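You operate a simulated robot arm through the tools that you are given. There is no shell and no other tool. Be economical: measure what you need, move in short steps, check, and stop when the job is done.

You run a simulated robot arm. Do the job below in one go: nothing can be reset, and whatever is moved stays where it is left.

## Task
Pour the green glass about half full and cover the carafe again.
Fine: water from the carafe, which goes back on its tray, tumbler over it. Set down upright: tumbler, carafe.

It is judged by the outcome, as a careful person would: the job done as asked, and still so three seconds after it is handed in. It fails if anything else is knocked over, pushed out of place, dropped, spilled or broken. Lids that push on must go on centred and level and be pressed home; caps that screw on are set level and turned clockwise until they are tight.

## Robot
A 7-joint arm with a two-finger parallel gripper, hanging from a carriage that runs on a rail from [0.012, -1.443] to [-0.007, 0.837] (x, y) and turns from -314 to 374 degrees about z. Base frame: it is fixed where the carriage stands at the start and does not move with it; the origin is on the floor, on the carriage's upright axis, x ahead of it, y to its left, z up; the surface under the hand at the start is at about z = 0.74. Lengths are in m, angles in degrees, forces in N, time in s.
With the tool pointing down near the work surface it reaches from about 0.18 to 0.66 m from the robot's upright axis, wherever it stands. Its first joint turns from -166.0 to 166.0 degrees. Places, roughly: carafe tray [0.5, 0.1, 0.7]; desk top [0.6, -0.5, 0.7]. Payload 3.91 kg.
The TCP is the grasp point between the finger pads, 0.03 m short of the fingertips. In the tool frame z runs along the fingers and y along their closing line. Largest opening 0.11 m; finger width 0.02, thickness 0.01; the body of the gripper, 0.048 by 0.112 m, starts 0.055 m behind the TCP.
Orientation is told as [roll, pitch, yaw] about the base's x, y, z axes, in that order, counted from this pose: with the fingers straight down and closing along the base's y, the tool's x points along the base's -x, its y along +y and its z along -z.

## Interface
- The arm moves only by the tool apply_moves. Its argument "targets" is a list of rows, each a list of 3 entries, a list of its own where there are three numbers: the shift along the tool's x, y, z in units of 30 mm (1.0 is 30 mm), then the turn, a rotation vector about the tool's x, y, z in units of 5 degrees (1.0 is 5 degrees), then the finger opening in m, from 0 to 0.11. In form: [[[x, y, z], [ax, ay, az], hand], ...]. A call has 1 to 8 rows; each row shifts and turns the commanded pose from where the row before left it, along the tool's axes as they then stand. A call with a number of a shift or a turn outside -1 to 1 is refused whole. Each row takes 0.2 s and may step no farther than 0.05 m and 8.6 degrees from the row before; otherwise, or with a gripper value out of range, the whole call is refused. A pose out of reach is approached as far as the arm can. The call stops where the force on the tool passes 40 N (or 10 N more than at its start, if that is more) or the arm is blocked; 0.2 s more then pass. The fingers move at their own pace (about 0.108 m/s each) and stop on an object; they squeeze with about 34 N. The grip force told is the motor's: it shows also when the fingers shut on nothing. Time passes only in rows, and 0.2 s behind the last, so rows that do not move let the fingers close. It gives the time, the measured TCP pose, the force on the tool (base axes), the opening and the grip force at its end, in the units of the frame above (readings bear some noise), with the torque about the TCP (base axes, N m) and any sound that the robot's microphone picked up.
- Cameras (640 x 400 px; columns grow to the right, rows downward): "scene" is now at [0.264, -0.0149, 1.4321]; the picture's right is [-0.10, -0.99, 0.00], its down [-0.85, 0.09, -0.52] and it looks along [0.52, -0.05, -0.86] (base axes); focal length 294 px, centre (320, 200). "wrist" rides on the gripper at [0.072, 0.017, -0.103] in the tool frame; the picture's right is [-0.23, 0.97, 0.00], its down [-0.76, -0.18, -0.62] and it looks along [-0.61, -0.14, 0.78] (tool axes); focal length 222 px, centre (320, 200). There is no depth. A picture from a camera that has moved, and an enlarged one, comes with that camera's place and axes in the base frame and with its lens. The place of the scene camera against the robot may be out by one fixed shift of up to 0.012 m in any direction.
- grab_frame(camera): a new picture of that camera. It takes no simulated time.
- slide_trunk(by): slides the trunk up (or, below 0, down) by that many m; the arm and the scene camera ride with it, the base frame stays. It gives what a move gives, with no picture.
- roll_base(legs): drives the robot by 1 to 6 legs, each [ahead, left, turn to the left] in m, m and degrees, along the robot's own axes; the way and the turn of a leg run together, so that a leg with both is an arc; at most 1.5 m and 180 degrees a leg. The arm and the cameras ride along, it lands a little off, and it stops where it bumps. It keeps to its track: a leg is cut to what the track allows. It gives what a move gives.
- turn_head(pan, tilt): turns the head with the scene camera to pan (to the left, within 155 degrees either way) and tilt (down, from -29 to 69), counted from straight ahead of the robot. It gives what a move gives.
- close_up(camera, box): a new picture of the part [left, top, right, bottom] of that camera's present view, enlarged. It takes no simulated time.
- sign_off(): hands the job in; it is judged then, once.

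Work in short steps. Places have to be worked out from the pictures, the camera data and where the tool is seen: move nearer, look again, correct. Check each grasp and each placing, and mend what went wrong. You have 120 turns and 78 pictures in all, those below and enlarged ones among them. Open the gripper and draw the arm clear of the work before you hand the job in, unless the task says otherwise; then end with one line.

The tools are called after ">>>" as a command line: name --argument value ..., lists and objects as JSON in quotes. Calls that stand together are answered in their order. apply_moves: Moves the arm, as the interface text tells. Its arguments: {"type":"object","properties":{"targets":{"type":"array"}},"required":["targets"]} The other tools are called the same way: slide_trunk (by) slides the trunk up or down; roll_base (legs) drives the base; turn_head (pan, tilt) turns the head that bears the scene camera; grab_frame (camera) takes a picture; close_up (camera, box) takes an enlarged picture of a part of a camera's view; sign_off () hands the job in.

At the start:

```text
t: 0.0
tool_pos: [0.3971, -0.0322, 1.197]
tool_rot: [0.0, 0.0, -0.1]
force: [-0.2, 0.0, -0.2]
ft_torque: [-0.02, 0.0, 0.0]
grip_width: 0.1101
grip_force: 0.0
trunk travel left (down, up): [-0.375, 0.205]
robot x, y, heading: [0.0017, 0.0013, -0.1]
head pan, tilt: [-6.0, 58.8]
```

scene: 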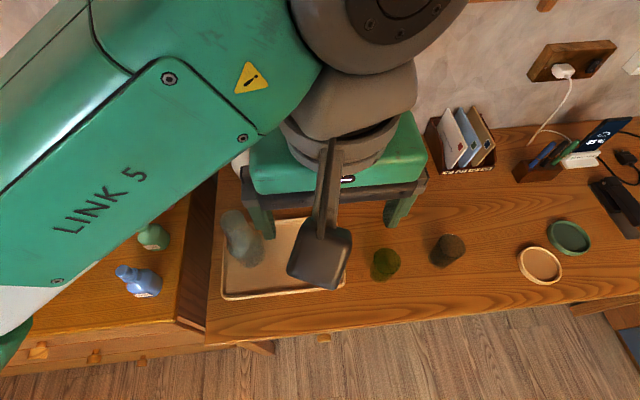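
wrist: 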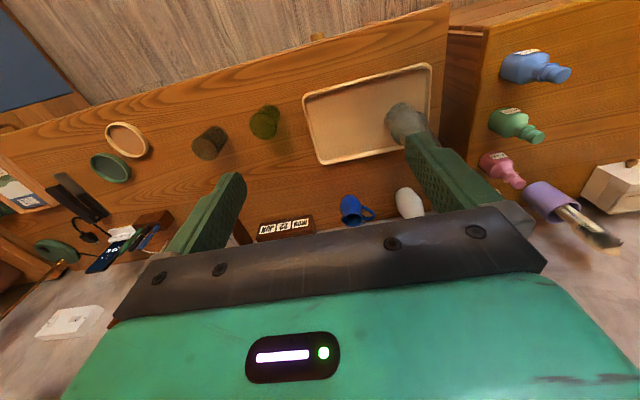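

The carafe stands on the tray to the left, and two tumbler-like glasses (one green, one brownish) stand on the desk. I'll enlarge both views to identify them.

>>> close_up --camera "scene" --box '[200, 190, 500, 320]'

>>> close_up --camera "wrist" --box '[180, 50, 460, 225]'

```text
2.13 times, centred on (350, 255) of scene
camera zoom: at [0.264, -0.0149, 1.4321], right [-0.1, -0.99, 0.0], down [-0.85, 0.09, -0.52], along [0.52, -0.05, -0.86], focal length 627 px, centre (256, 83)
```

zoom: 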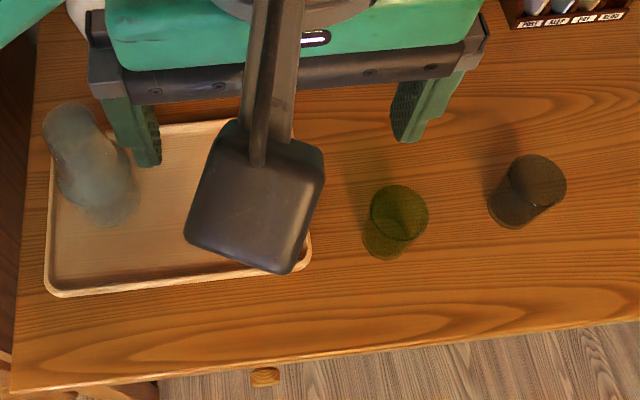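

```text
2.29 times, centred on (320, 138) of wrist
camera zoom: at [0.3252, -0.0143, 1.3009], right [0.23, 0.97, 0.0], down [0.76, -0.18, 0.62], along [0.61, -0.14, -0.78], focal length 508 px, centre (320, 343)
```

zoom: 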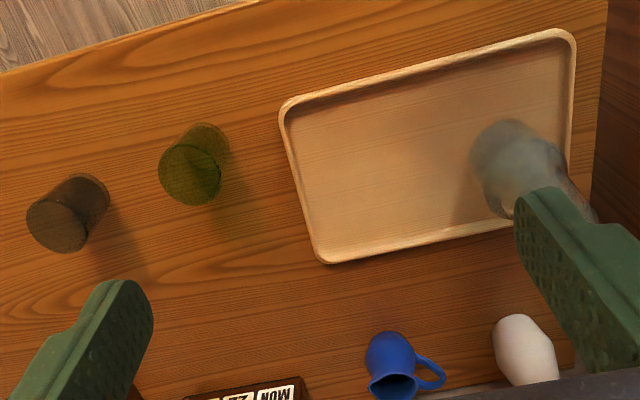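

The carafe looks to be at about (0.55, 0.15), the green glass at (0.47, -0.17) and the brown one at (0.49, -0.33). I'll bring the wrist camera closer to the carafe to see its shape and whether it is covered.

>>> apply_moves --targets '[[[0.5, 1, 1], [0, 0, 0], 0.11], [[0.5, 1, 1], [0, 0, 0], 0.11], [[0.5, 1, 1], [0, 0, 0], 0.11], [[0.5, 1, 1], [0, 0, 0], 0.11], [[0.5, 1, 0.5], [0, 0, 0], 0.11]]'

>>> grab_frame --camera "wrist"

>>> grab_frame --camera "scene"

```text
t: 1.2
tool_pos: [0.3237, 0.1205, 1.0621]
tool_rot: [0.0, 0.1, 0.0]
force: [0.7, 0.4, 0.0]
ft_torque: [0.02, 0.05, 0.01]
grip_width: 0.1102
grip_force: 0.0
trunk travel left (down, up): [-0.375, 0.205]
robot x, y, heading: [0.0002, 0.0032, 0.0]
head pan, tilt: [-6.0, 58.8]
```

```text
73 pictures are left
camera wrist: at [0.2517, 0.1374, 1.1656], right [0.23, 0.97, 0.0], down [0.76, -0.18, 0.62], along [0.61, -0.14, -0.78], focal length 222 px, centre (320, 200)
```

wrist: 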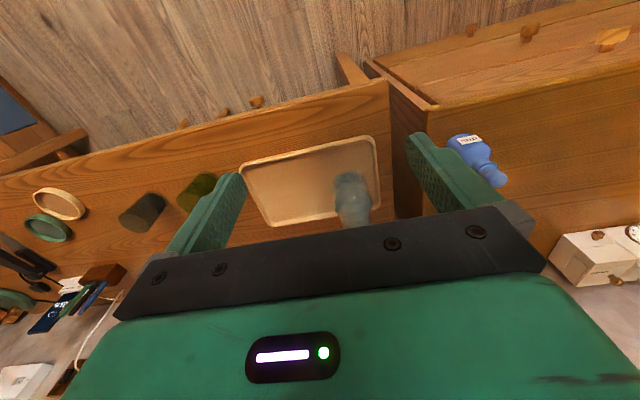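

```text
72 pictures are left
camera scene: at [0.2642, -0.015, 1.4322], right [-0.1, -0.99, 0.0], down [-0.85, 0.09, -0.52], along [0.52, -0.05, -0.86], focal length 294 px, centre (320, 200)
```

scene: 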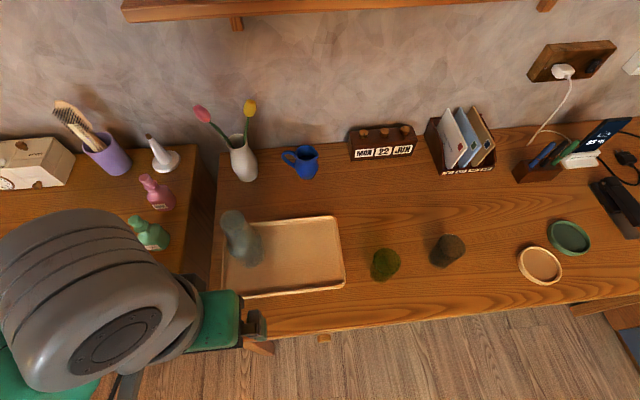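

The view is clear now, so I'll zoom on the carafe and glasses.

>>> close_up --camera "scene" --box '[205, 195, 305, 300]'

>>> close_up --camera "scene" --box '[360, 220, 480, 295]'

>>> close_up --camera "wrist" --box '[230, 120, 410, 240]'

```text
3.81 times, centred on (255, 248) of scene
camera zoom: at [0.2642, -0.015, 1.4322], right [-0.1, -0.99, 0.0], down [-0.85, 0.09, -0.52], along [0.52, -0.05, -0.86], focal length 1119 px, centre (568, 19)
```

zoom: 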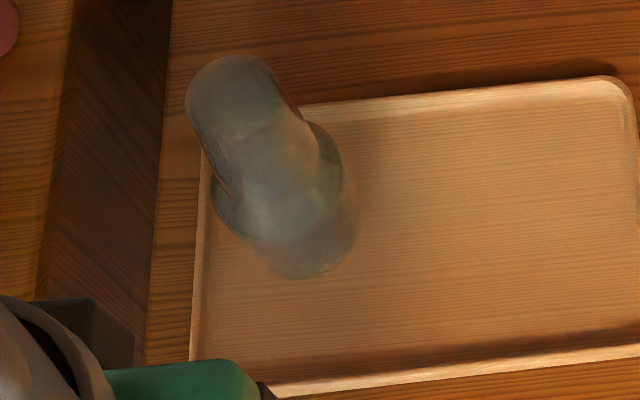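

```text
5.33 times, centred on (420, 258) of scene
camera zoom: at [0.2642, -0.015, 1.4322], right [-0.1, -0.99, 0.0], down [-0.85, 0.09, -0.52], along [0.52, -0.05, -0.86], focal length 1566 px, centre (-213, -107)
```

zoom: 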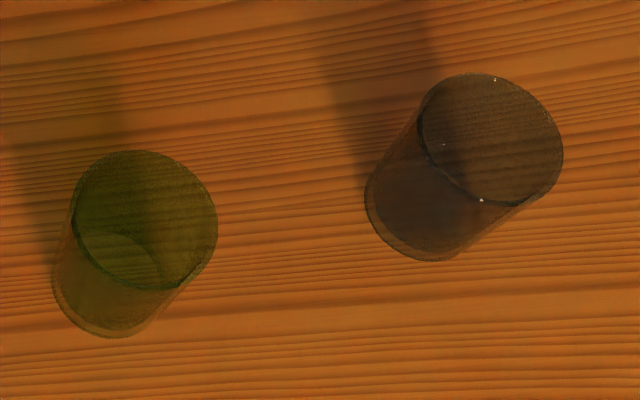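

```text
3.33 times, centred on (320, 180) of wrist
camera zoom: at [0.2517, 0.1374, 1.1656], right [0.23, 0.97, 0.0], down [0.76, -0.18, 0.62], along [0.61, -0.14, -0.78], focal length 740 px, centre (320, 267)
```

zoom: 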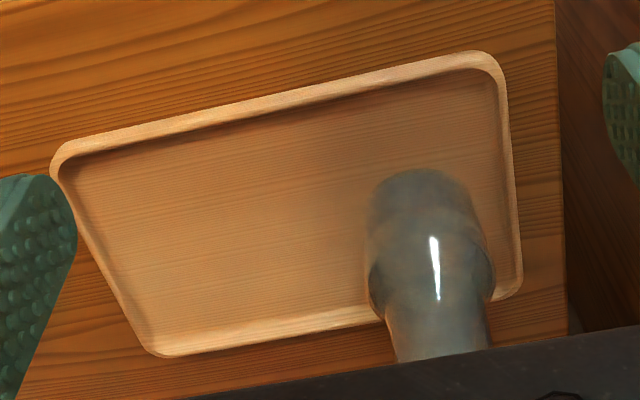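

The tumbler sits upside down over the carafe's neck, so it must come off first. I'll pitch the tool forward to get a low side view and test whether the horizontal wrist posture is reachable.

>>> apply_moves --targets '[[[0, 0, 0.5], [0, -1, 0], 0.11], [[0, 0, 0.5], [0, -1, 0], 0.11], [[0, 0, 0.5], [0, -1, 0], 0.11], [[0.3, 0, 0.5], [0, -1, 0], 0.11], [[0.5, 0, 0], [0, -1, 0], 0.11], [[0.5, 0, 0], [0, -1, 0], 0.11], [[0.5, 0, 0], [0, -1, 0], 0.11], [[0.5, 0, 0], [0, -1, 0], 0.11]]'

>>> grab_frame --camera "wrist"

```text
t: 3.0
tool_pos: [0.3305, 0.1597, 0.957]
tool_rot: [0.1, -40.1, -0.1]
force: [0.0, -0.4, 0.7]
ft_torque: [0.03, 0.01, -0.03]
grip_width: 0.1101
grip_force: 0.1
out of reach, approached as far as the arm can: row 5, 6, 7, 8
trunk travel left (down, up): [-0.375, 0.205]
robot x, y, heading: [0.0007, 0.0033, 0.1]
head pan, tilt: [-6.0, 58.8]
```

```text
68 pictures are left
camera wrist: at [0.2081, 0.1764, 0.9889], right [0.17, 0.97, 0.15], down [0.18, -0.18, 0.97], along [0.97, -0.14, -0.21], focal length 222 px, centre (320, 200)
```

wrist: 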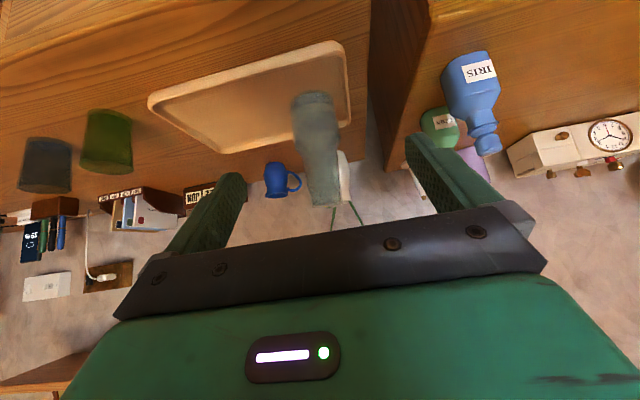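

Rows 5–8 hit the reach limit this close in, but the view is useful. I'll zoom on the carafe and the glasses.

>>> close_up --camera "wrist" --box '[260, 80, 370, 220]'

>>> close_up --camera "wrist" --box '[0, 90, 150, 200]'

```text
2.86 times, centred on (315, 150) of wrist
camera zoom: at [0.2081, 0.1764, 0.9889], right [0.17, 0.97, 0.15], down [0.18, -0.18, 0.97], along [0.97, -0.14, -0.21], focal length 635 px, centre (334, 343)
```

zoom: 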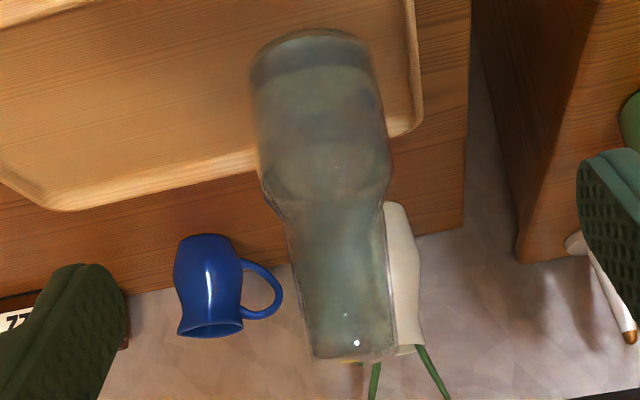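

```text
3.64 times, centred on (75, 145) of wrist
camera zoom: at [0.2081, 0.1764, 0.9889], right [0.17, 0.97, 0.15], down [0.18, -0.18, 0.97], along [0.97, -0.14, -0.21], focal length 808 px, centre (1211, 400)
```

zoom: 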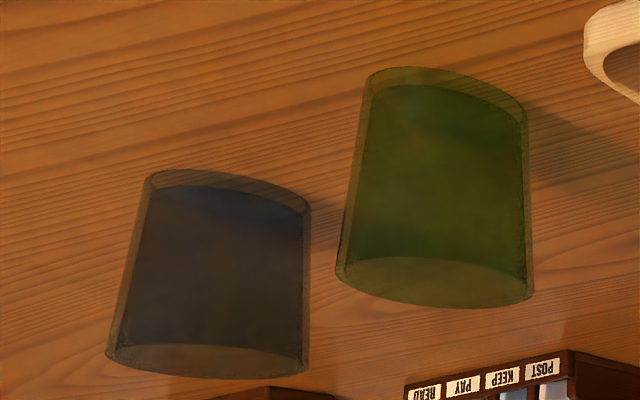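

The carafe axis is at about (0.54, 0.14): body 0.07 wide from z 0.75 to 0.84, and the inverted tumbler from about 0.84 to 0.92. I'll go back to tool-down and come over it from above.

>>> apply_moves --targets '[[[-1, 0, 0], [0, 1, 0], 0.11], [[-1, 0, 0], [0, 1, 0], 0.11], [[-1, 0, 0], [0, 1, 0], 0.11], [[-1, 0, 0], [0, 1, 0], 0.11], [[-1, 0, 0], [0, 1, 0], 0.11], [[-0.5, 0, 0], [0, 1, 0], 0.11], [[0, 0, 0], [0, 1, 0], 0.11], [[0, 0, 0], [0, 1, 0], 0.11]]'

>>> grab_frame --camera "wrist"

```text
t: 4.8
tool_pos: [0.4726, 0.1578, 1.0359]
tool_rot: [-0.1, 0.1, -0.1]
force: [-0.7, 0.5, -0.5]
ft_torque: [0.0, -0.04, -0.02]
grip_width: 0.1102
grip_force: 0.0
trunk travel left (down, up): [-0.375, 0.205]
robot x, y, heading: [0.0015, -0.0007, -0.1]
head pan, tilt: [-6.0, 58.8]
```

```text
65 pictures are left
camera wrist: at [0.4003, 0.175, 1.139], right [0.23, 0.97, 0.0], down [0.76, -0.18, 0.62], along [0.61, -0.14, -0.78], focal length 222 px, centre (320, 200)
```

wrist: 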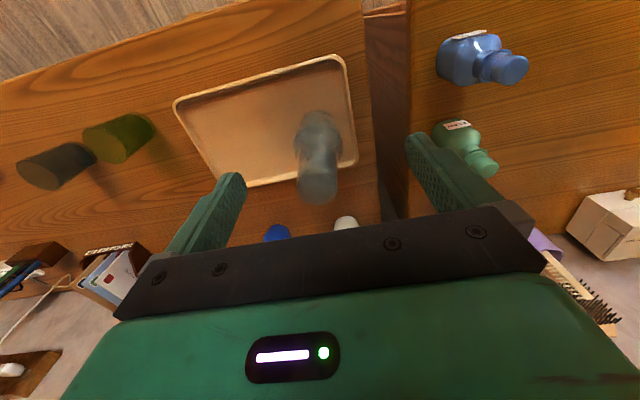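

>>> close_up --camera "wrist" --box '[270, 90, 370, 220]'

```text
3.08 times, centred on (320, 155) of wrist
camera zoom: at [0.4003, 0.175, 1.139], right [0.23, 0.97, 0.0], down [0.76, -0.18, 0.62], along [0.61, -0.14, -0.78], focal length 684 px, centre (320, 338)
```

zoom: 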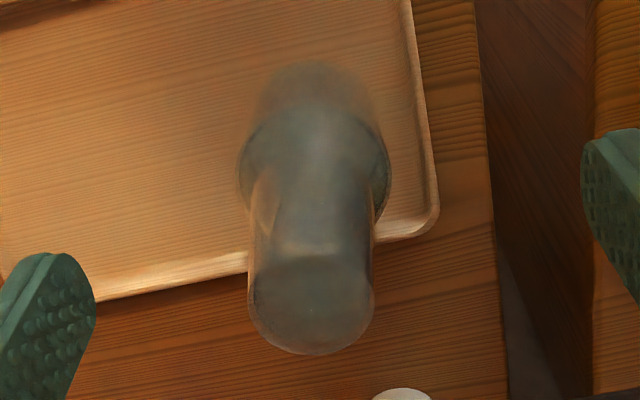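

The tumbler top is about 0.05 wide, centred near (0.553, 0.137). I'll move over it and come down to just above it, then check.

>>> apply_moves --targets '[[[-0.9, -0.23, 0], [0, 0, 0], 0.11], [[-0.9, -0.23, 0], [0, 0, 0], 0.11], [[-0.87, -0.23, 0], [0, 0, 0], 0.11], [[0, 0, 0.8], [0, 0, 0], 0.11], [[0, 0, 0.8], [0, 0, 0], 0.11], [[0, 0, 0.7], [0, 0, 0], 0.11]]'

>>> grab_frame --camera "wrist"

>>> grab_frame --camera "scene"

```text
t: 6.2
tool_pos: [0.5524, 0.1387, 0.9653]
tool_rot: [0.0, -0.1, 0.1]
force: [-0.5, 0.1, -0.4]
ft_torque: [-0.02, 0.02, -0.02]
grip_width: 0.11
grip_force: 0.1
trunk travel left (down, up): [-0.375, 0.205]
robot x, y, heading: [-0.002, 0.002, -0.0]
head pan, tilt: [-6.0, 58.8]
```

```text
63 pictures are left
camera wrist: at [0.4799, 0.1549, 1.0696], right [0.23, 0.97, 0.0], down [0.76, -0.18, 0.62], along [0.61, -0.14, -0.78], focal length 222 px, centre (320, 200)
```

wrist: 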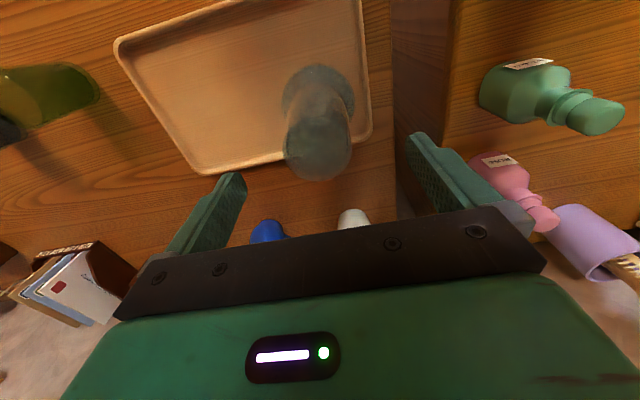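

```text
62 pictures are left
camera scene: at [0.2641, -0.0148, 1.4322], right [-0.1, -0.99, 0.0], down [-0.85, 0.09, -0.52], along [0.52, -0.05, -0.86], focal length 294 px, centre (320, 200)
```

scene: 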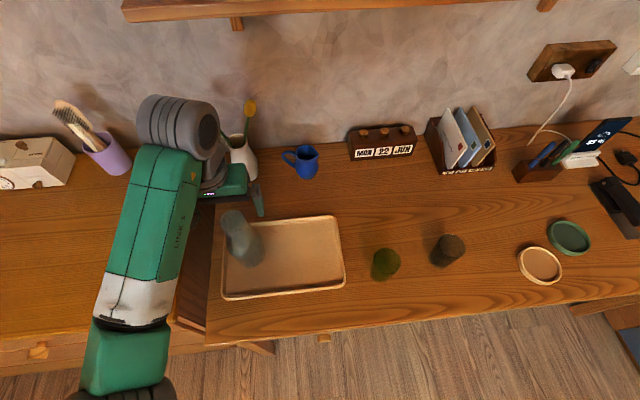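

The tumbler's top disc comes out at (0.555, 0.136), centred between the fingers. I'll descend to z ≈ 0.89 and close.

>>> apply_moves --targets '[[[-0.05, -0.05, 0.8], [0, 0, 0], 0.11], [[0, 0, 0.8], [0, 0, 0], 0.11], [[0, 0, 0.8], [0, 0, 0], 0.11], [[0, 0, 0], [0, 0, 0], 0.07], [[0, 0, 0], [0, 0, 0], 0.04], [[0, 0, 0], [0, 0, 0], 0.03]]'

>>> close_up --camera "wrist" --box '[220, 60, 420, 220]'

```text
t: 7.6
tool_pos: [0.5532, 0.1362, 0.8939]
tool_rot: [0.0, 0.0, -0.1]
force: [0.7, 2.4, 1.2]
ft_torque: [0.16, -0.06, 0.01]
grip_width: 0.0551
grip_force: 33.9
trunk travel left (down, up): [-0.375, 0.205]
robot x, y, heading: [0.0008, 0.0033, 0.3]
head pan, tilt: [-6.0, 58.8]
```

```text
2.50 times, centred on (320, 140) of wrist
camera zoom: at [0.4812, 0.1528, 0.9984], right [0.23, 0.97, 0.0], down [0.76, -0.18, 0.62], along [0.61, -0.14, -0.78], focal length 555 px, centre (320, 350)
```

zoom: 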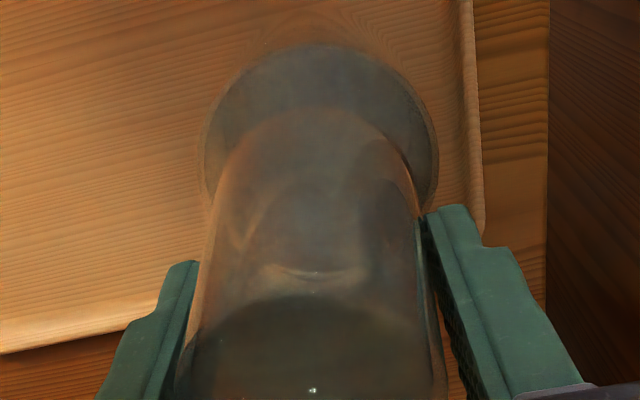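

It's gripped at 0.055 m. Now I'll lift straight up, gently at first.

>>> apply_moves --targets '[[[0, 0, -0.3], [0, 0, 0], 0.03], [[0, 0, -0.5], [0, 0, 0], 0.03], [[0, 0, -0.8], [0, 0, 0], 0.03], [[0, 0, -0.8], [0, 0, 0], 0.03], [[0, 0, -0.8], [0, 0, 0], 0.03], [[0, 0, -0.8], [0, 0, 0], 0.03]]'

>>> grab_frame --camera "wrist"

>>> close_up --camera "scene" --box '[190, 170, 350, 300]'

```text
t: 9.0
tool_pos: [0.5551, 0.1362, 1.0146]
tool_rot: [-0.1, -0.1, 0.0]
force: [0.3, -1.2, -1.0]
ft_torque: [0.02, -0.02, -0.02]
grip_width: 0.0556
grip_force: 34.1
trunk travel left (down, up): [-0.375, 0.205]
robot x, y, heading: [0.0006, -0.0008, -0.1]
head pan, tilt: [-6.0, 58.8]
```

```text
60 pictures are left
camera wrist: at [0.4825, 0.1532, 1.1179], right [0.23, 0.97, 0.0], down [0.76, -0.18, 0.62], along [0.61, -0.14, -0.78], focal length 222 px, centre (320, 200)
```

wrist: 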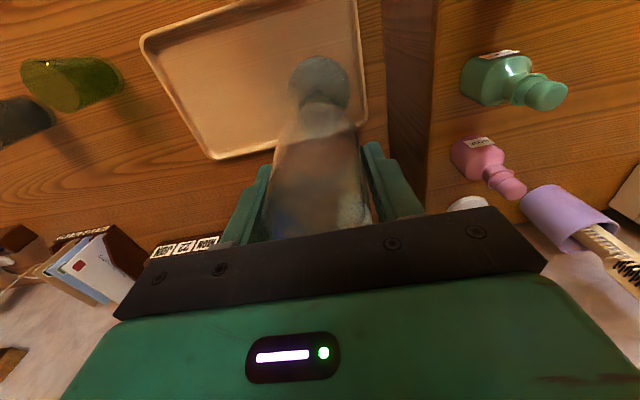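

```text
3.08 times, centred on (270, 235) of scene
camera zoom: at [0.2639, -0.0149, 1.432], right [-0.1, -0.99, 0.0], down [-0.85, 0.09, -0.52], along [0.52, -0.05, -0.86], focal length 904 px, centre (474, 92)
```

zoom: 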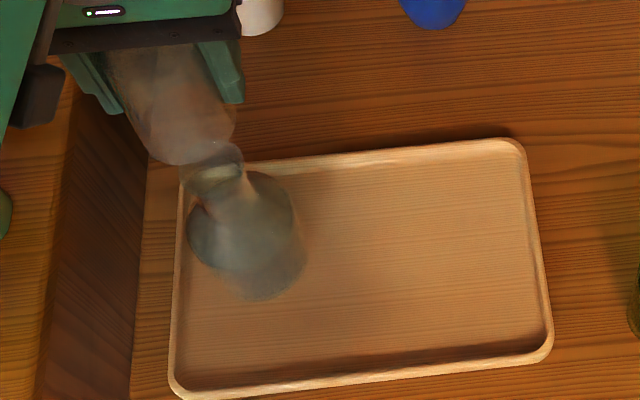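

The tumbler is off cleanly and the neck is bare. I'll park the tumbler, still inverted, on the free right part of the tray around (0.57, -0.02), clear of the path.

>>> apply_moves --targets '[[[-0.1, -0.9, 0], [0, 0, 0], 0.03], [[-0.1, -0.9, 0], [0, 0, 0], 0.03], [[-0.1, -0.9, 0], [0, 0, 0], 0.03], [[-0.1, -0.9, 0], [0, 0, 0], 0.03], [[-0.1, -0.9, 0], [0, 0, 0], 0.03], [[0, -0.7, 0], [0, 0, 0], 0.03], [[0, 0, 1], [0, 0, 0], 0.03], [[0, 0, 1], [0, 0, 0], 0.03]]'

>>> apply_moves --targets '[[[0, 0, 1], [0, 0, 0], 0.03], [[0, 0, 1], [0, 0, 0], 0.03], [[0, 0, 1], [0, 0, 0], 0.03], [[0, 0, 0.8], [0, 0, 0], 0.03]]'

>>> grab_frame --camera "scene"

>>> grab_frame --camera "wrist"

```text
t: 10.8
tool_pos: [0.568, -0.0184, 0.9533]
tool_rot: [0.0, -0.1, 0.0]
force: [-0.2, 0.0, -0.4]
ft_torque: [0.02, 0.0, 0.03]
grip_width: 0.0556
grip_force: 33.9
trunk travel left (down, up): [-0.375, 0.205]
robot x, y, heading: [0.0003, 0.0001, 0.0]
head pan, tilt: [-6.0, 58.8]
```

```text
t: 11.8
tool_pos: [0.5684, -0.02, 0.8388]
tool_rot: [0.0, -0.1, 0.0]
force: [0.1, 0.5, -2.4]
ft_torque: [0.04, 0.01, 0.02]
grip_width: 0.0555
grip_force: 33.8
trunk travel left (down, up): [-0.375, 0.205]
robot x, y, heading: [-0.0006, 0.0026, 0.0]
head pan, tilt: [-6.0, 58.8]
```

```text
58 pictures are left
camera scene: at [0.264, -0.0149, 1.4321], right [-0.1, -0.99, 0.0], down [-0.85, 0.09, -0.52], along [0.52, -0.05, -0.86], focal length 294 px, centre (320, 200)
```

scene: 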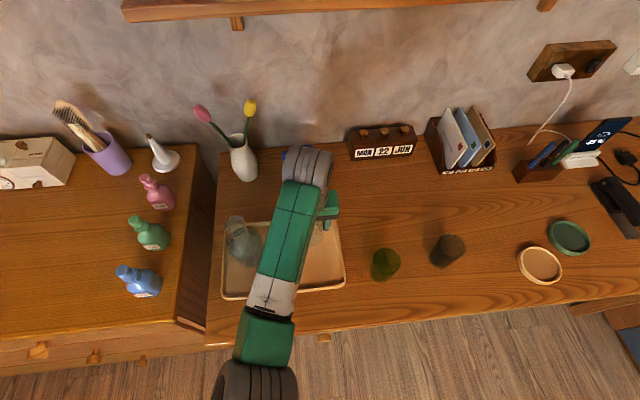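

```text
57 pictures are left
camera wrist: at [0.4957, -0.0024, 0.942], right [0.23, 0.97, 0.0], down [0.76, -0.18, 0.62], along [0.61, -0.14, -0.78], focal length 222 px, centre (320, 200)
```

wrist: 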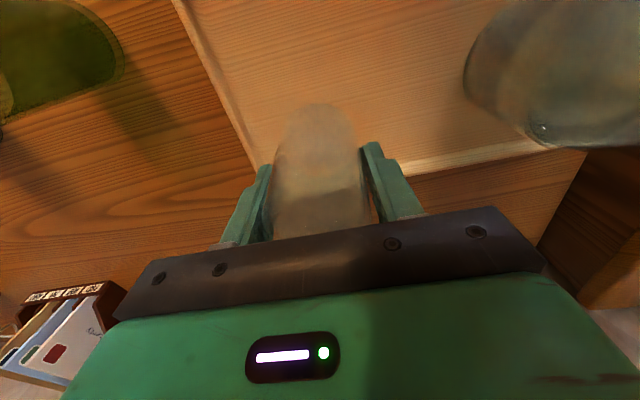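

It hangs over the tray interior with no contact yet. I'll go down in small steps, watching the force.

>>> apply_moves --targets '[[[0, 0, 0.25], [0, 0, 0], 0.03], [[0, 0, 0.25], [0, 0, 0], 0.03], [[0, 0, 0.2], [0, 0, 0], 0.03]]'

>>> apply_moves --targets '[[[0, 0, 0.2], [0, 0, 0], 0.03], [[0, 0, 0.2], [0, 0, 0], 0.03]]'

```text
t: 12.6
tool_pos: [0.57, -0.0187, 0.8192]
tool_rot: [0.0, -0.1, 0.0]
force: [-0.2, -0.1, -0.8]
ft_torque: [0.0, -0.01, 0.01]
grip_width: 0.0553
grip_force: 34.3
trunk travel left (down, up): [-0.375, 0.205]
robot x, y, heading: [0.0039, 0.0012, 0.1]
head pan, tilt: [-6.0, 58.8]
```

```text
t: 13.2
tool_pos: [0.5697, -0.0194, 0.807]
tool_rot: [-0.1, 0.0, 0.0]
force: [-0.1, 0.0, -0.5]
ft_torque: [0.01, 0.0, -0.01]
grip_width: 0.0555
grip_force: 33.9
trunk travel left (down, up): [-0.375, 0.205]
robot x, y, heading: [0.0013, -0.0012, -0.2]
head pan, tilt: [-6.0, 58.8]
```

>>> close_up --camera "wrist" --box '[220, 80, 420, 240]'

>>> apply_moves --targets '[[[0, 0, 0.12], [0, 0, 0], 0.03], [[0, 0, 0.12], [0, 0, 0], 0.03]]'

```text
2.50 times, centred on (320, 160) of wrist
camera zoom: at [0.4966, -0.0025, 0.9104], right [0.23, 0.97, 0.0], down [0.76, -0.18, 0.62], along [0.61, -0.14, -0.78], focal length 555 px, centre (320, 300)
```

zoom: 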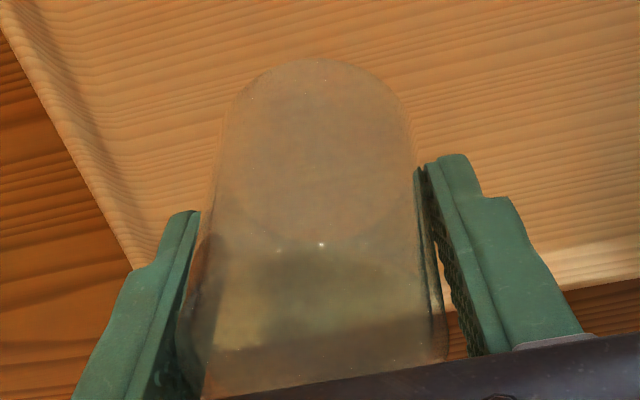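

```text
t: 13.8
tool_pos: [0.5697, -0.0196, 0.8012]
tool_rot: [0.0, 0.0, 0.1]
force: [-0.3, 0.1, -1.3]
ft_torque: [-0.01, 0.0, 0.0]
grip_width: 0.0556
grip_force: 33.8
trunk travel left (down, up): [-0.375, 0.205]
robot x, y, heading: [-0.0026, 0.0025, 0.2]
head pan, tilt: [-6.0, 58.8]
```

No contact yet, so I'll keep going in 3 mm steps.

>>> apply_moves --targets '[[[0, 0, 0.1], [0, 0, 0], 0.03], [[0, 0, 0.1], [0, 0, 0], 0.03]]'

>>> apply_moves --targets '[[[0, 0, 0.1], [0, 0, 0], 0.03], [[0, 0, 0.1], [0, 0, 0], 0.03]]'

```text
t: 14.4
tool_pos: [0.5704, -0.0191, 0.7946]
tool_rot: [-0.1, -0.1, 0.0]
force: [-3.0, 1.6, 8.2]
ft_torque: [-0.15, 0.27, -0.08]
grip_width: 0.0554
grip_force: 33.8
trunk travel left (down, up): [-0.375, 0.205]
robot x, y, heading: [-0.0007, -0.0007, -0.0]
head pan, tilt: [-6.0, 58.8]
```

```text
t: 15.0
tool_pos: [0.5709, -0.0195, 0.7899]
tool_rot: [-0.1, -0.2, 0.1]
force: [-3.0, 1.9, 27.7]
ft_torque: [0.09, 0.22, -0.03]
grip_width: 0.0563
grip_force: 34.2
trunk travel left (down, up): [-0.375, 0.205]
robot x, y, heading: [-0.004, -0.0021, 0.0]
head pan, tilt: [-6.0, 58.8]
```

Contact on the tray came at TCP z ≈ 0.795. I'll relieve the pressure, open, and rise.

>>> apply_moves --targets '[[[0, 0, -0.15], [0, 0, 0], 0.03], [[0, 0, 0], [0, 0, 0], 0.07], [[0, 0, 0], [0, 0, 0], 0.09], [[0, 0, 0], [0, 0, 0], 0.1], [[0, 0, -1], [0, 0, 0], 0.1], [[0, 0, -1], [0, 0, 0], 0.1], [[0, 0, -1], [0, 0, 0], 0.1], [[0, 0, -1], [0, 0, 0], 0.1]]'

>>> grab_frame --camera "wrist"

```text
t: 16.8
tool_pos: [0.569, -0.02, 0.9128]
tool_rot: [0.0, 0.1, 0.0]
force: [-0.8, -0.1, -0.6]
ft_torque: [0.02, -0.02, -0.01]
grip_width: 0.0998
grip_force: 0.1
trunk travel left (down, up): [-0.375, 0.205]
robot x, y, heading: [-0.0028, 0.0006, -0.0]
head pan, tilt: [-6.0, 58.8]
```

```text
55 pictures are left
camera wrist: at [0.4961, -0.0036, 1.0166], right [0.23, 0.97, 0.0], down [0.76, -0.18, 0.62], along [0.61, -0.14, -0.78], focal length 222 px, centre (320, 200)
```

wrist: 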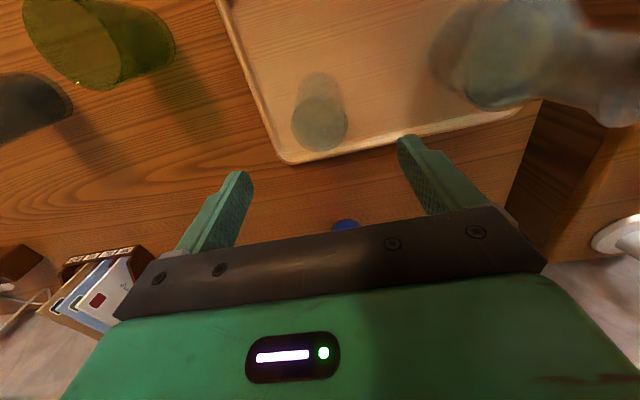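

The tumbler stands on the tray. My plan is to grip the carafe body with the tool pitched about 65° forward and pour by rotating about base x. Next I'll rise, draw back and pitch.

>>> apply_moves --targets '[[[0.4, 0.5, -1], [0, 0, 0], 0.11], [[0.4, 0.5, -1], [0, 0, 0], 0.11], [[0.4, 1, -1], [0, 0, 0], 0.11], [[0.4, 1, -1], [0, 0, 0], 0.11], [[0, 1, 0], [0, -1, 0], 0.11], [[0, 1, 0], [0, -1, 0], 0.11], [[0, 0.3, 0], [0, -1, 0], 0.11], [[0, 0, 0], [0, -1, 0], 0.11]]'

>>> apply_moves --targets '[[[0, 0, 0], [0, -1, 0], 0.11], [[0, 0, 0], [0, -1, 0], 0.11], [[0, 0, 0], [0, -1, 0], 0.11], [[0, 0, 0], [0, -1, 0], 0.11], [[0, 0, 0], [0, -1, 0], 0.11], [[0, 0, 0], [0, -1, 0], 0.11], [[0, 0, 0], [0, -1, 0], 0.11], [[0, 0, 0], [0, -1, 0], 0.11]]'

>>> grab_frame --camera "wrist"

>>> grab_frame --camera "scene"

```text
t: 18.6
tool_pos: [0.5199, 0.141, 1.0315]
tool_rot: [0.0, -20.0, 0.0]
force: [0.0, 0.1, 0.2]
ft_torque: [0.0, 0.0, -0.02]
grip_width: 0.1098
grip_force: 0.1
trunk travel left (down, up): [-0.375, 0.205]
robot x, y, heading: [-0.0012, 0.0035, 0.0]
head pan, tilt: [-6.0, 58.8]
```

```text
t: 20.4
tool_pos: [0.521, 0.1398, 1.0333]
tool_rot: [0.1, -60.2, -0.2]
force: [0.2, -0.9, 0.0]
ft_torque: [0.0, 0.0, -0.03]
grip_width: 0.1099
grip_force: 0.0
trunk travel left (down, up): [-0.375, 0.205]
robot x, y, heading: [0.003, -0.0001, 0.1]
head pan, tilt: [-6.0, 58.8]
```

```text
54 pictures are left
camera wrist: at [0.3954, 0.156, 1.0216], right [0.11, 0.97, 0.2], down [-0.16, -0.18, 0.97], along [0.98, -0.14, 0.14], focal length 222 px, centre (320, 200)
```

wrist: 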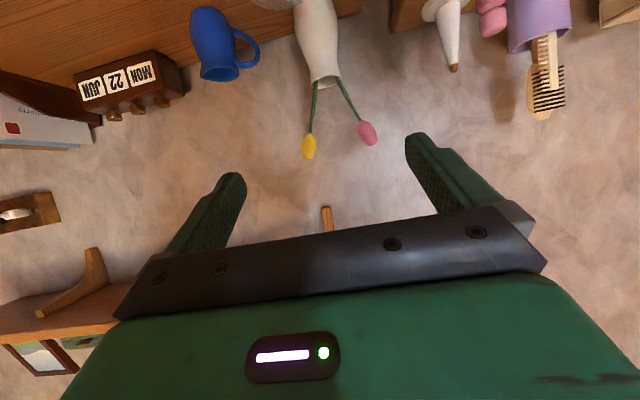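

```text
53 pictures are left
camera scene: at [0.2641, -0.0149, 1.4321], right [-0.1, -0.99, 0.0], down [-0.85, 0.09, -0.52], along [0.52, -0.05, -0.86], focal length 294 px, centre (320, 200)
```

scene: 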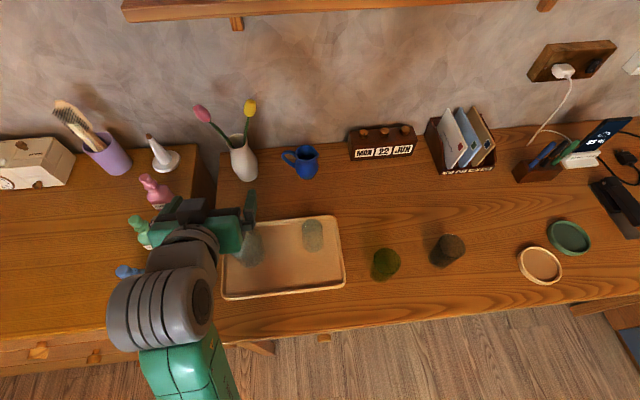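

The 60° pitch works. I'll add 5° more and dry-run the pour at a safe height before gripping, to check the wrist can do it.

>>> apply_moves --targets '[[[0, 0, 0], [0, -1, 0], 0.11], [[0.47, -1, -0.07], [0, 0, 0], 0.11], [[0.47, -1, -0.07], [0, 0, 0], 0.11], [[0.47, -1, -0.07], [0, 0, 0], 0.11], [[0.47, -1, -0.07], [0, 0, 0], 0.11], [[0.47, -1, -0.07], [0, 0, 0], 0.11], [[0.47, -1, -0.07], [0, 0, 0], 0.11], [[0.47, -1, -0.07], [0, 0, 0], 0.11]]'

>>> apply_moves --targets '[[[0, 0, 0], [-0.4226, 0, 0.9063], 0.11], [[0, 0, 0], [-0.4226, 0, 0.9063], 0.11], [[0, 0, 0], [-0.4226, 0, 0.9063], 0.11], [[0, 0, 0], [-0.4226, 0, 0.9063], 0.11], [[0, 0, 0], [-0.4226, 0, 0.9063], 0.11], [[0, 0, 0], [-0.4226, 0, 0.9063], 0.11], [[0, 0, 0], [-0.4226, 0, 0.9063], 0.11], [[0, 0, 0], [-0.4226, 0, 0.9063], 0.11]]'

>>> apply_moves --targets '[[[0, 0, 0], [-0.4226, 0, 0.9063], 0.11], [[0, 0, 0], [-0.4226, 0, 0.9063], 0.11], [[0, 0, 0], [-0.4226, 0, 0.9063], 0.11], [[0, 0, 0], [-0.4226, 0, 0.9063], 0.11], [[0, 0, 0], [-0.4226, 0, 0.9063], 0.11], [[0, 0, 0], [-0.4226, 0, 0.9063], 0.11], [[0, 0, 0], [-0.4226, 0, 0.9063], 0.11], [[0, 0, 0], [-0.4226, 0, 0.9063], 0.11]]'

>>> grab_frame --camera "scene"

>>> grab_frame --camera "wrist"

```text
t: 22.2
tool_pos: [0.4663, -0.0706, 0.9479]
tool_rot: [0.0, -65.0, 0.0]
force: [0.3, 0.0, -0.6]
ft_torque: [0.02, 0.0, 0.0]
grip_width: 0.1102
grip_force: 0.1
trunk travel left (down, up): [-0.375, 0.205]
robot x, y, heading: [-0.0035, 0.0033, 0.2]
head pan, tilt: [-6.0, 58.8]
```

```text
t: 24.0
tool_pos: [0.4672, -0.0721, 0.9506]
tool_rot: [63.3, -43.9, -54.1]
force: [0.0, -0.3, -0.4]
ft_torque: [0.02, 0.01, 0.01]
grip_width: 0.1097
grip_force: 0.0
trunk travel left (down, up): [-0.375, 0.205]
robot x, y, heading: [0.0032, 0.0008, 0.2]
head pan, tilt: [-6.0, 58.8]
```

```text
t: 25.8
tool_pos: [0.4654, -0.0714, 0.9493]
tool_rot: [85.7, -9.0, -64.6]
force: [-0.1, -0.2, 0.2]
ft_torque: [0.0, -0.02, -0.01]
grip_width: 0.1101
grip_force: 0.0
trunk travel left (down, up): [-0.375, 0.205]
robot x, y, heading: [-0.0002, -0.0011, 0.0]
head pan, tilt: [-6.0, 58.8]
```

```text
52 pictures are left
camera scene: at [0.264, -0.0149, 1.4321], right [-0.1, -0.99, 0.0], down [-0.85, 0.09, -0.52], along [0.52, -0.05, -0.86], focal length 294 px, centre (320, 200)
```

scene: 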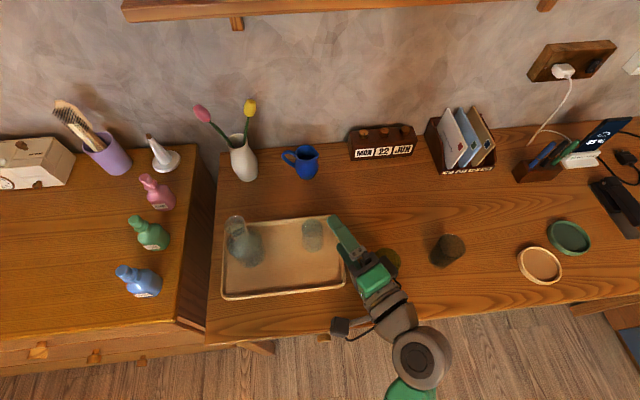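

```text
51 pictures are left
camera wrist: at [0.3421, -0.0463, 0.9622], right [0.1, -0.03, 0.99], down [-0.24, -0.97, -0.01], along [0.96, -0.24, -0.1], focal length 222 px, centre (320, 200)
```

wrist: 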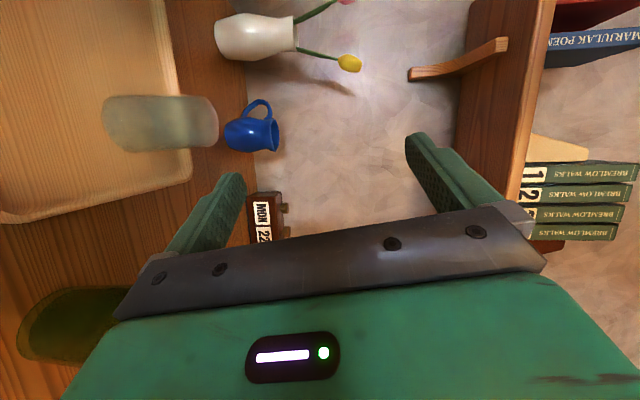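

The wrist handles the 80° tilt. I'll rotate back and move to a pre-grasp spot in front of the carafe at height.

>>> apply_moves --targets '[[[0, 0, 0], [0.4226, 0, -0.9063], 0.11], [[0, 0, 0], [0.4226, 0, -0.9063], 0.11], [[0, 0, 0], [0.4226, 0, -0.9063], 0.11], [[0, 0, 0], [0.4226, 0, -0.9063], 0.11], [[0, 0, 0], [0.4226, 0, -0.9063], 0.11], [[0, 0, 0], [0.4226, 0, -0.9063], 0.11], [[0, 0, 0], [0.4226, 0, -0.9063], 0.11], [[0, 0, 0], [0.4226, 0, -0.9063], 0.11]]'

>>> apply_moves --targets '[[[0, 0, 0], [0.4226, 0, -0.9063], 0.11], [[0, 0, 0], [0.4226, 0, -0.9063], 0.11], [[0, 0, 0], [0.4226, 0, -0.9063], 0.11], [[0, 0, 0], [0.4226, 0, -0.9063], 0.11], [[0, 0, 0], [0.4226, 0, -0.9063], 0.11], [[0, 0, 0], [0.4226, 0, -0.9063], 0.11], [[0, 0, 0], [0.4226, 0, -0.9063], 0.11], [[0, 0, 0], [0.4226, 0, -0.9063], 0.11]]'

>>> apply_moves --targets '[[[0.07, 1, -0.147], [0, 0, 0], 0.11], [[0.07, 1, -0.147], [0, 0, 0], 0.11], [[0.07, 1, -0.147], [0, 0, 0], 0.11], [[0.07, 1, -0.147], [0, 0, 0], 0.11], [[0.07, 1, -0.147], [0, 0, 0], 0.11], [[0.07, 1, -0.147], [0, 0, 0], 0.11], [[0.07, 0.97, -0.147], [0, 0, 0], 0.11]]'

>>> apply_moves --targets '[[[0.9, 0, 0.42], [0, 0, 0], 0.11], [[0.9, 0, 0.42], [0, 0, 0], 0.11], [[0.9, 0, 0.42], [0, 0, 0], 0.11], [[0.9, 0, 0.42], [0, 0, 0], 0.11]]'

>>> grab_frame --camera "wrist"

>>> grab_frame --camera "scene"

```text
t: 27.6
tool_pos: [0.4669, -0.0706, 0.9497]
tool_rot: [63.1, -44.1, -54.0]
force: [-0.1, 0.0, -0.5]
ft_torque: [-0.04, -0.01, -0.02]
grip_width: 0.1099
grip_force: 0.0
trunk travel left (down, up): [-0.375, 0.205]
robot x, y, heading: [-0.0007, 0.0005, 0.2]
head pan, tilt: [-6.0, 58.8]
```

```text
t: 29.4
tool_pos: [0.4656, -0.0708, 0.9499]
tool_rot: [-0.3, -65.1, 0.2]
force: [0.2, 0.6, -0.5]
ft_torque: [-0.01, 0.03, -0.02]
grip_width: 0.1101
grip_force: 0.0
trunk travel left (down, up): [-0.375, 0.205]
robot x, y, heading: [0.0003, 0.0005, 0.0]
head pan, tilt: [-6.0, 58.8]
```

```text
t: 31.0
tool_pos: [0.4308, 0.1375, 0.9488]
tool_rot: [0.0, -65.0, 0.0]
force: [0.6, 0.2, -0.3]
ft_torque: [-0.02, -0.02, -0.01]
grip_width: 0.1101
grip_force: 0.1
trunk travel left (down, up): [-0.375, 0.205]
robot x, y, heading: [-0.0018, 0.0008, 0.1]
head pan, tilt: [-6.0, 58.8]
```

```text
t: 32.0
tool_pos: [0.432, 0.1381, 0.8317]
tool_rot: [0.0, -65.0, 0.1]
force: [0.0, 0.1, 0.5]
ft_torque: [0.01, 0.0, 0.01]
grip_width: 0.1098
grip_force: 0.1
trunk travel left (down, up): [-0.375, 0.205]
robot x, y, heading: [-0.0001, 0.0002, -0.1]
head pan, tilt: [-6.0, 58.8]
```

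```text
50 pictures are left
camera wrist: at [0.3072, 0.1553, 0.809], right [0.1, 0.97, 0.21], down [-0.24, -0.18, 0.95], along [0.97, -0.14, 0.22], focal length 222 px, centre (320, 200)
```

wrist: 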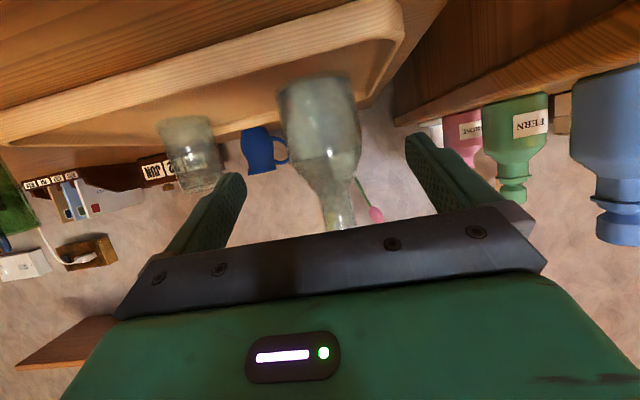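

```text
49 pictures are left
camera scene: at [0.2641, -0.0149, 1.4321], right [-0.1, -0.99, 0.0], down [-0.85, 0.09, -0.52], along [0.52, -0.05, -0.86], focal length 294 px, centre (320, 200)
```

scene: 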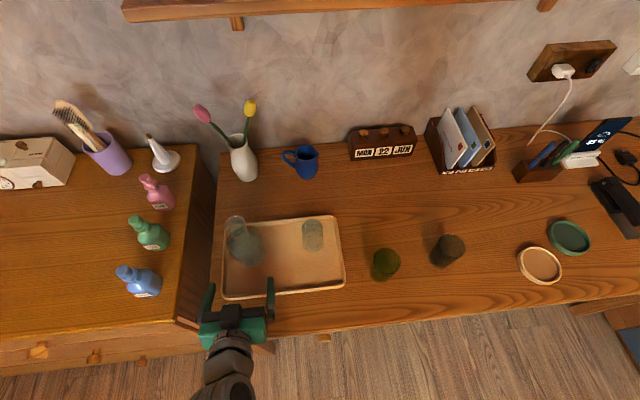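

Good side view; I'll zoom on the carafe to see the water level and its profile.

>>> close_up --camera "wrist" --box '[250, 60, 390, 240]'

```text
2.22 times, centred on (320, 150) of wrist
camera zoom: at [0.3072, 0.1553, 0.809], right [0.1, 0.97, 0.21], down [-0.24, -0.18, 0.95], along [0.97, -0.14, 0.22], focal length 494 px, centre (320, 311)
```

zoom: 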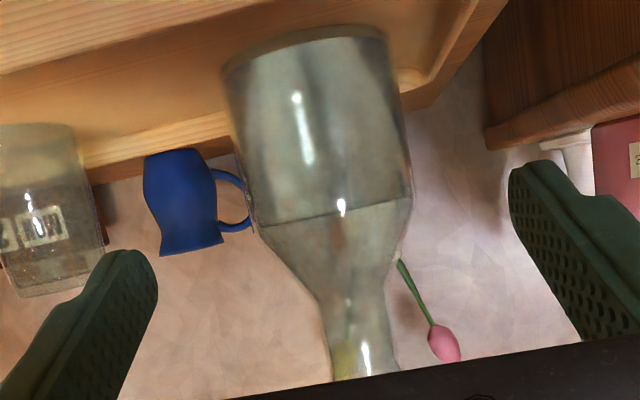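

The carafe axis is at y ≈ 0.138, the body about 0.073 wide, and the water level at z ≈ 0.818 (about 0.068 above the bottom). I'll ease the pitch to 60° for camera clearance over the tray rim, drop to z ≈ 0.808 and advance most of the way.

>>> apply_moves --targets '[[[0, 0, 0], [0, 1, 0], 0.11], [[0.684, 0, 0.395], [0, 0, 0], 0.11], [[-0.403, 0, 0.699], [0, 0, 0], 0.11], [[-0.403, 0, 0.699], [0, 0, 0], 0.11], [[-0.403, 0, 0.699], [0, 0, 0], 0.11]]'

>>> grab_frame --camera "wrist"

```text
t: 33.2
tool_pos: [0.5042, 0.1395, 0.8055]
tool_rot: [0.0, -60.1, 0.0]
force: [-0.2, -0.7, -0.3]
ft_torque: [0.0, 0.0, 0.0]
grip_width: 0.1099
grip_force: 0.0
trunk travel left (down, up): [-0.375, 0.205]
robot x, y, heading: [0.0014, -0.0033, 0.1]
head pan, tilt: [-6.0, 58.8]
```

```text
47 pictures are left
camera wrist: at [0.3788, 0.1566, 0.7958], right [0.11, 0.97, 0.2], down [-0.16, -0.18, 0.97], along [0.98, -0.14, 0.13], focal length 222 px, centre (320, 200)
```

wrist: 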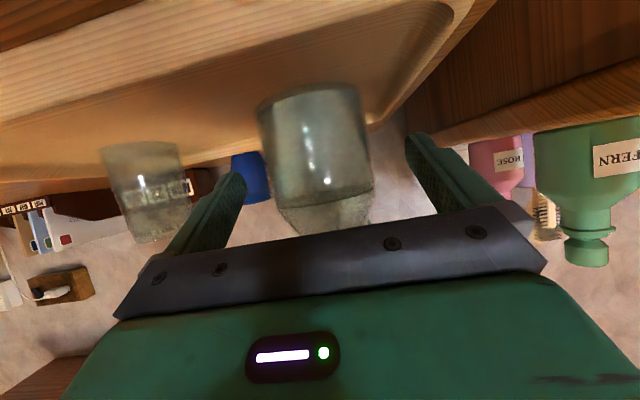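

The carafe is centred between the fingers. I'll advance the last 48 mm and close.

>>> apply_moves --targets '[[[-0.403, 0, 0.699], [0, 0, 0], 0.11], [[-0.403, 0, 0.699], [0, 0, 0], 0.11], [[0, 0, 0], [0, 0, 0], 0.085], [[0, 0, 0], [0, 0, 0], 0.06], [[0, 0, 0], [0, 0, 0], 0.05]]'

>>> grab_frame --camera "wrist"

>>> close_up --camera "scene" --box '[190, 190, 350, 310]'

```text
t: 34.4
tool_pos: [0.5534, 0.1417, 0.8071]
tool_rot: [-0.2, -59.9, 0.0]
force: [1.0, -1.8, 0.5]
ft_torque: [-0.17, -0.05, 0.03]
grip_width: 0.0794
grip_force: 34.1
trunk travel left (down, up): [-0.375, 0.205]
robot x, y, heading: [-0.0012, 0.0031, 0.0]
head pan, tilt: [-6.0, 58.8]
```

```text
46 pictures are left
camera wrist: at [0.4276, 0.157, 0.7964], right [0.11, 0.97, 0.2], down [-0.16, -0.18, 0.97], along [0.98, -0.14, 0.13], focal length 222 px, centre (320, 200)
```

wrist: 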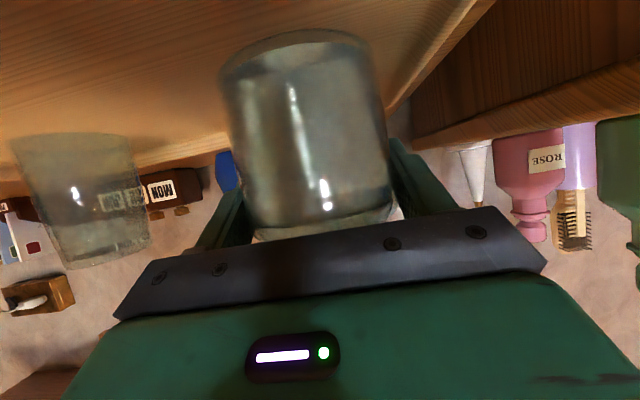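

```text
3.33 times, centred on (270, 250) of scene
camera zoom: at [0.2641, -0.0151, 1.4321], right [-0.1, -0.99, 0.0], down [-0.85, 0.09, -0.52], along [0.52, -0.05, -0.86], focal length 979 px, centre (487, 33)
```

zoom: 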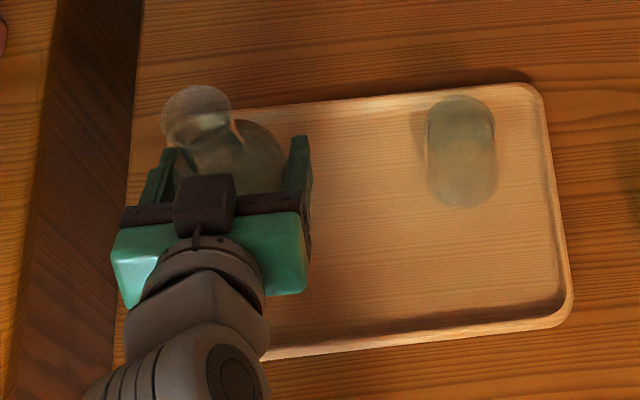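

The grip is solid at 0.079 m. I'll lift straight up about 0.12 m and check.

>>> apply_moves --targets '[[[-0.26, 0, -0.15], [0, 0, 0], 0.05], [[-0.433, 0, -0.25], [0, 0, 0], 0.05], [[-0.606, 0, -0.35], [0, 0, 0], 0.05], [[-0.606, 0, -0.35], [0, 0, 0], 0.05], [[-0.606, 0, -0.35], [0, 0, 0], 0.05], [[-0.606, 0, -0.35], [0, 0, 0], 0.05], [[-0.26, 0, -0.15], [0, 0, 0], 0.05]]'

>>> grab_frame --camera "wrist"

>>> grab_frame --camera "scene"

```text
t: 36.0
tool_pos: [0.5528, 0.1395, 0.9229]
tool_rot: [0.0, -59.8, 0.1]
force: [0.6, 0.3, -5.6]
ft_torque: [0.02, -0.01, 0.02]
grip_width: 0.0796
grip_force: 33.6
trunk travel left (down, up): [-0.375, 0.205]
robot x, y, heading: [0.001, 0.001, -0.1]
head pan, tilt: [-6.0, 58.8]
```

```text
44 pictures are left
camera wrist: at [0.4268, 0.1556, 0.9129], right [0.11, 0.97, 0.2], down [-0.16, -0.18, 0.97], along [0.98, -0.14, 0.13], focal length 222 px, centre (320, 200)
```

wrist: 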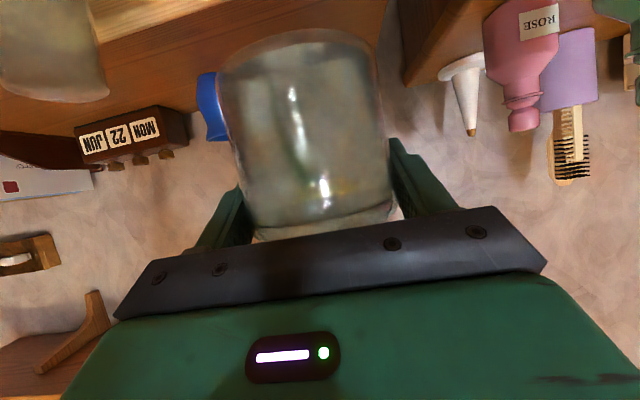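

```text
43 pictures are left
camera scene: at [0.2638, -0.0149, 1.432], right [-0.1, -0.99, 0.0], down [-0.85, 0.09, -0.52], along [0.51, -0.05, -0.86], focal length 294 px, centre (320, 200)
```

scene: 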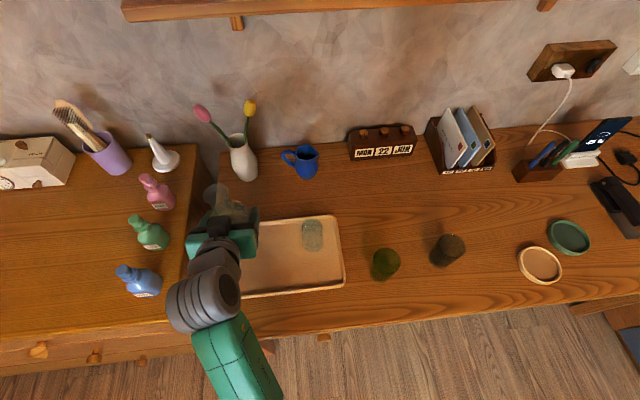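

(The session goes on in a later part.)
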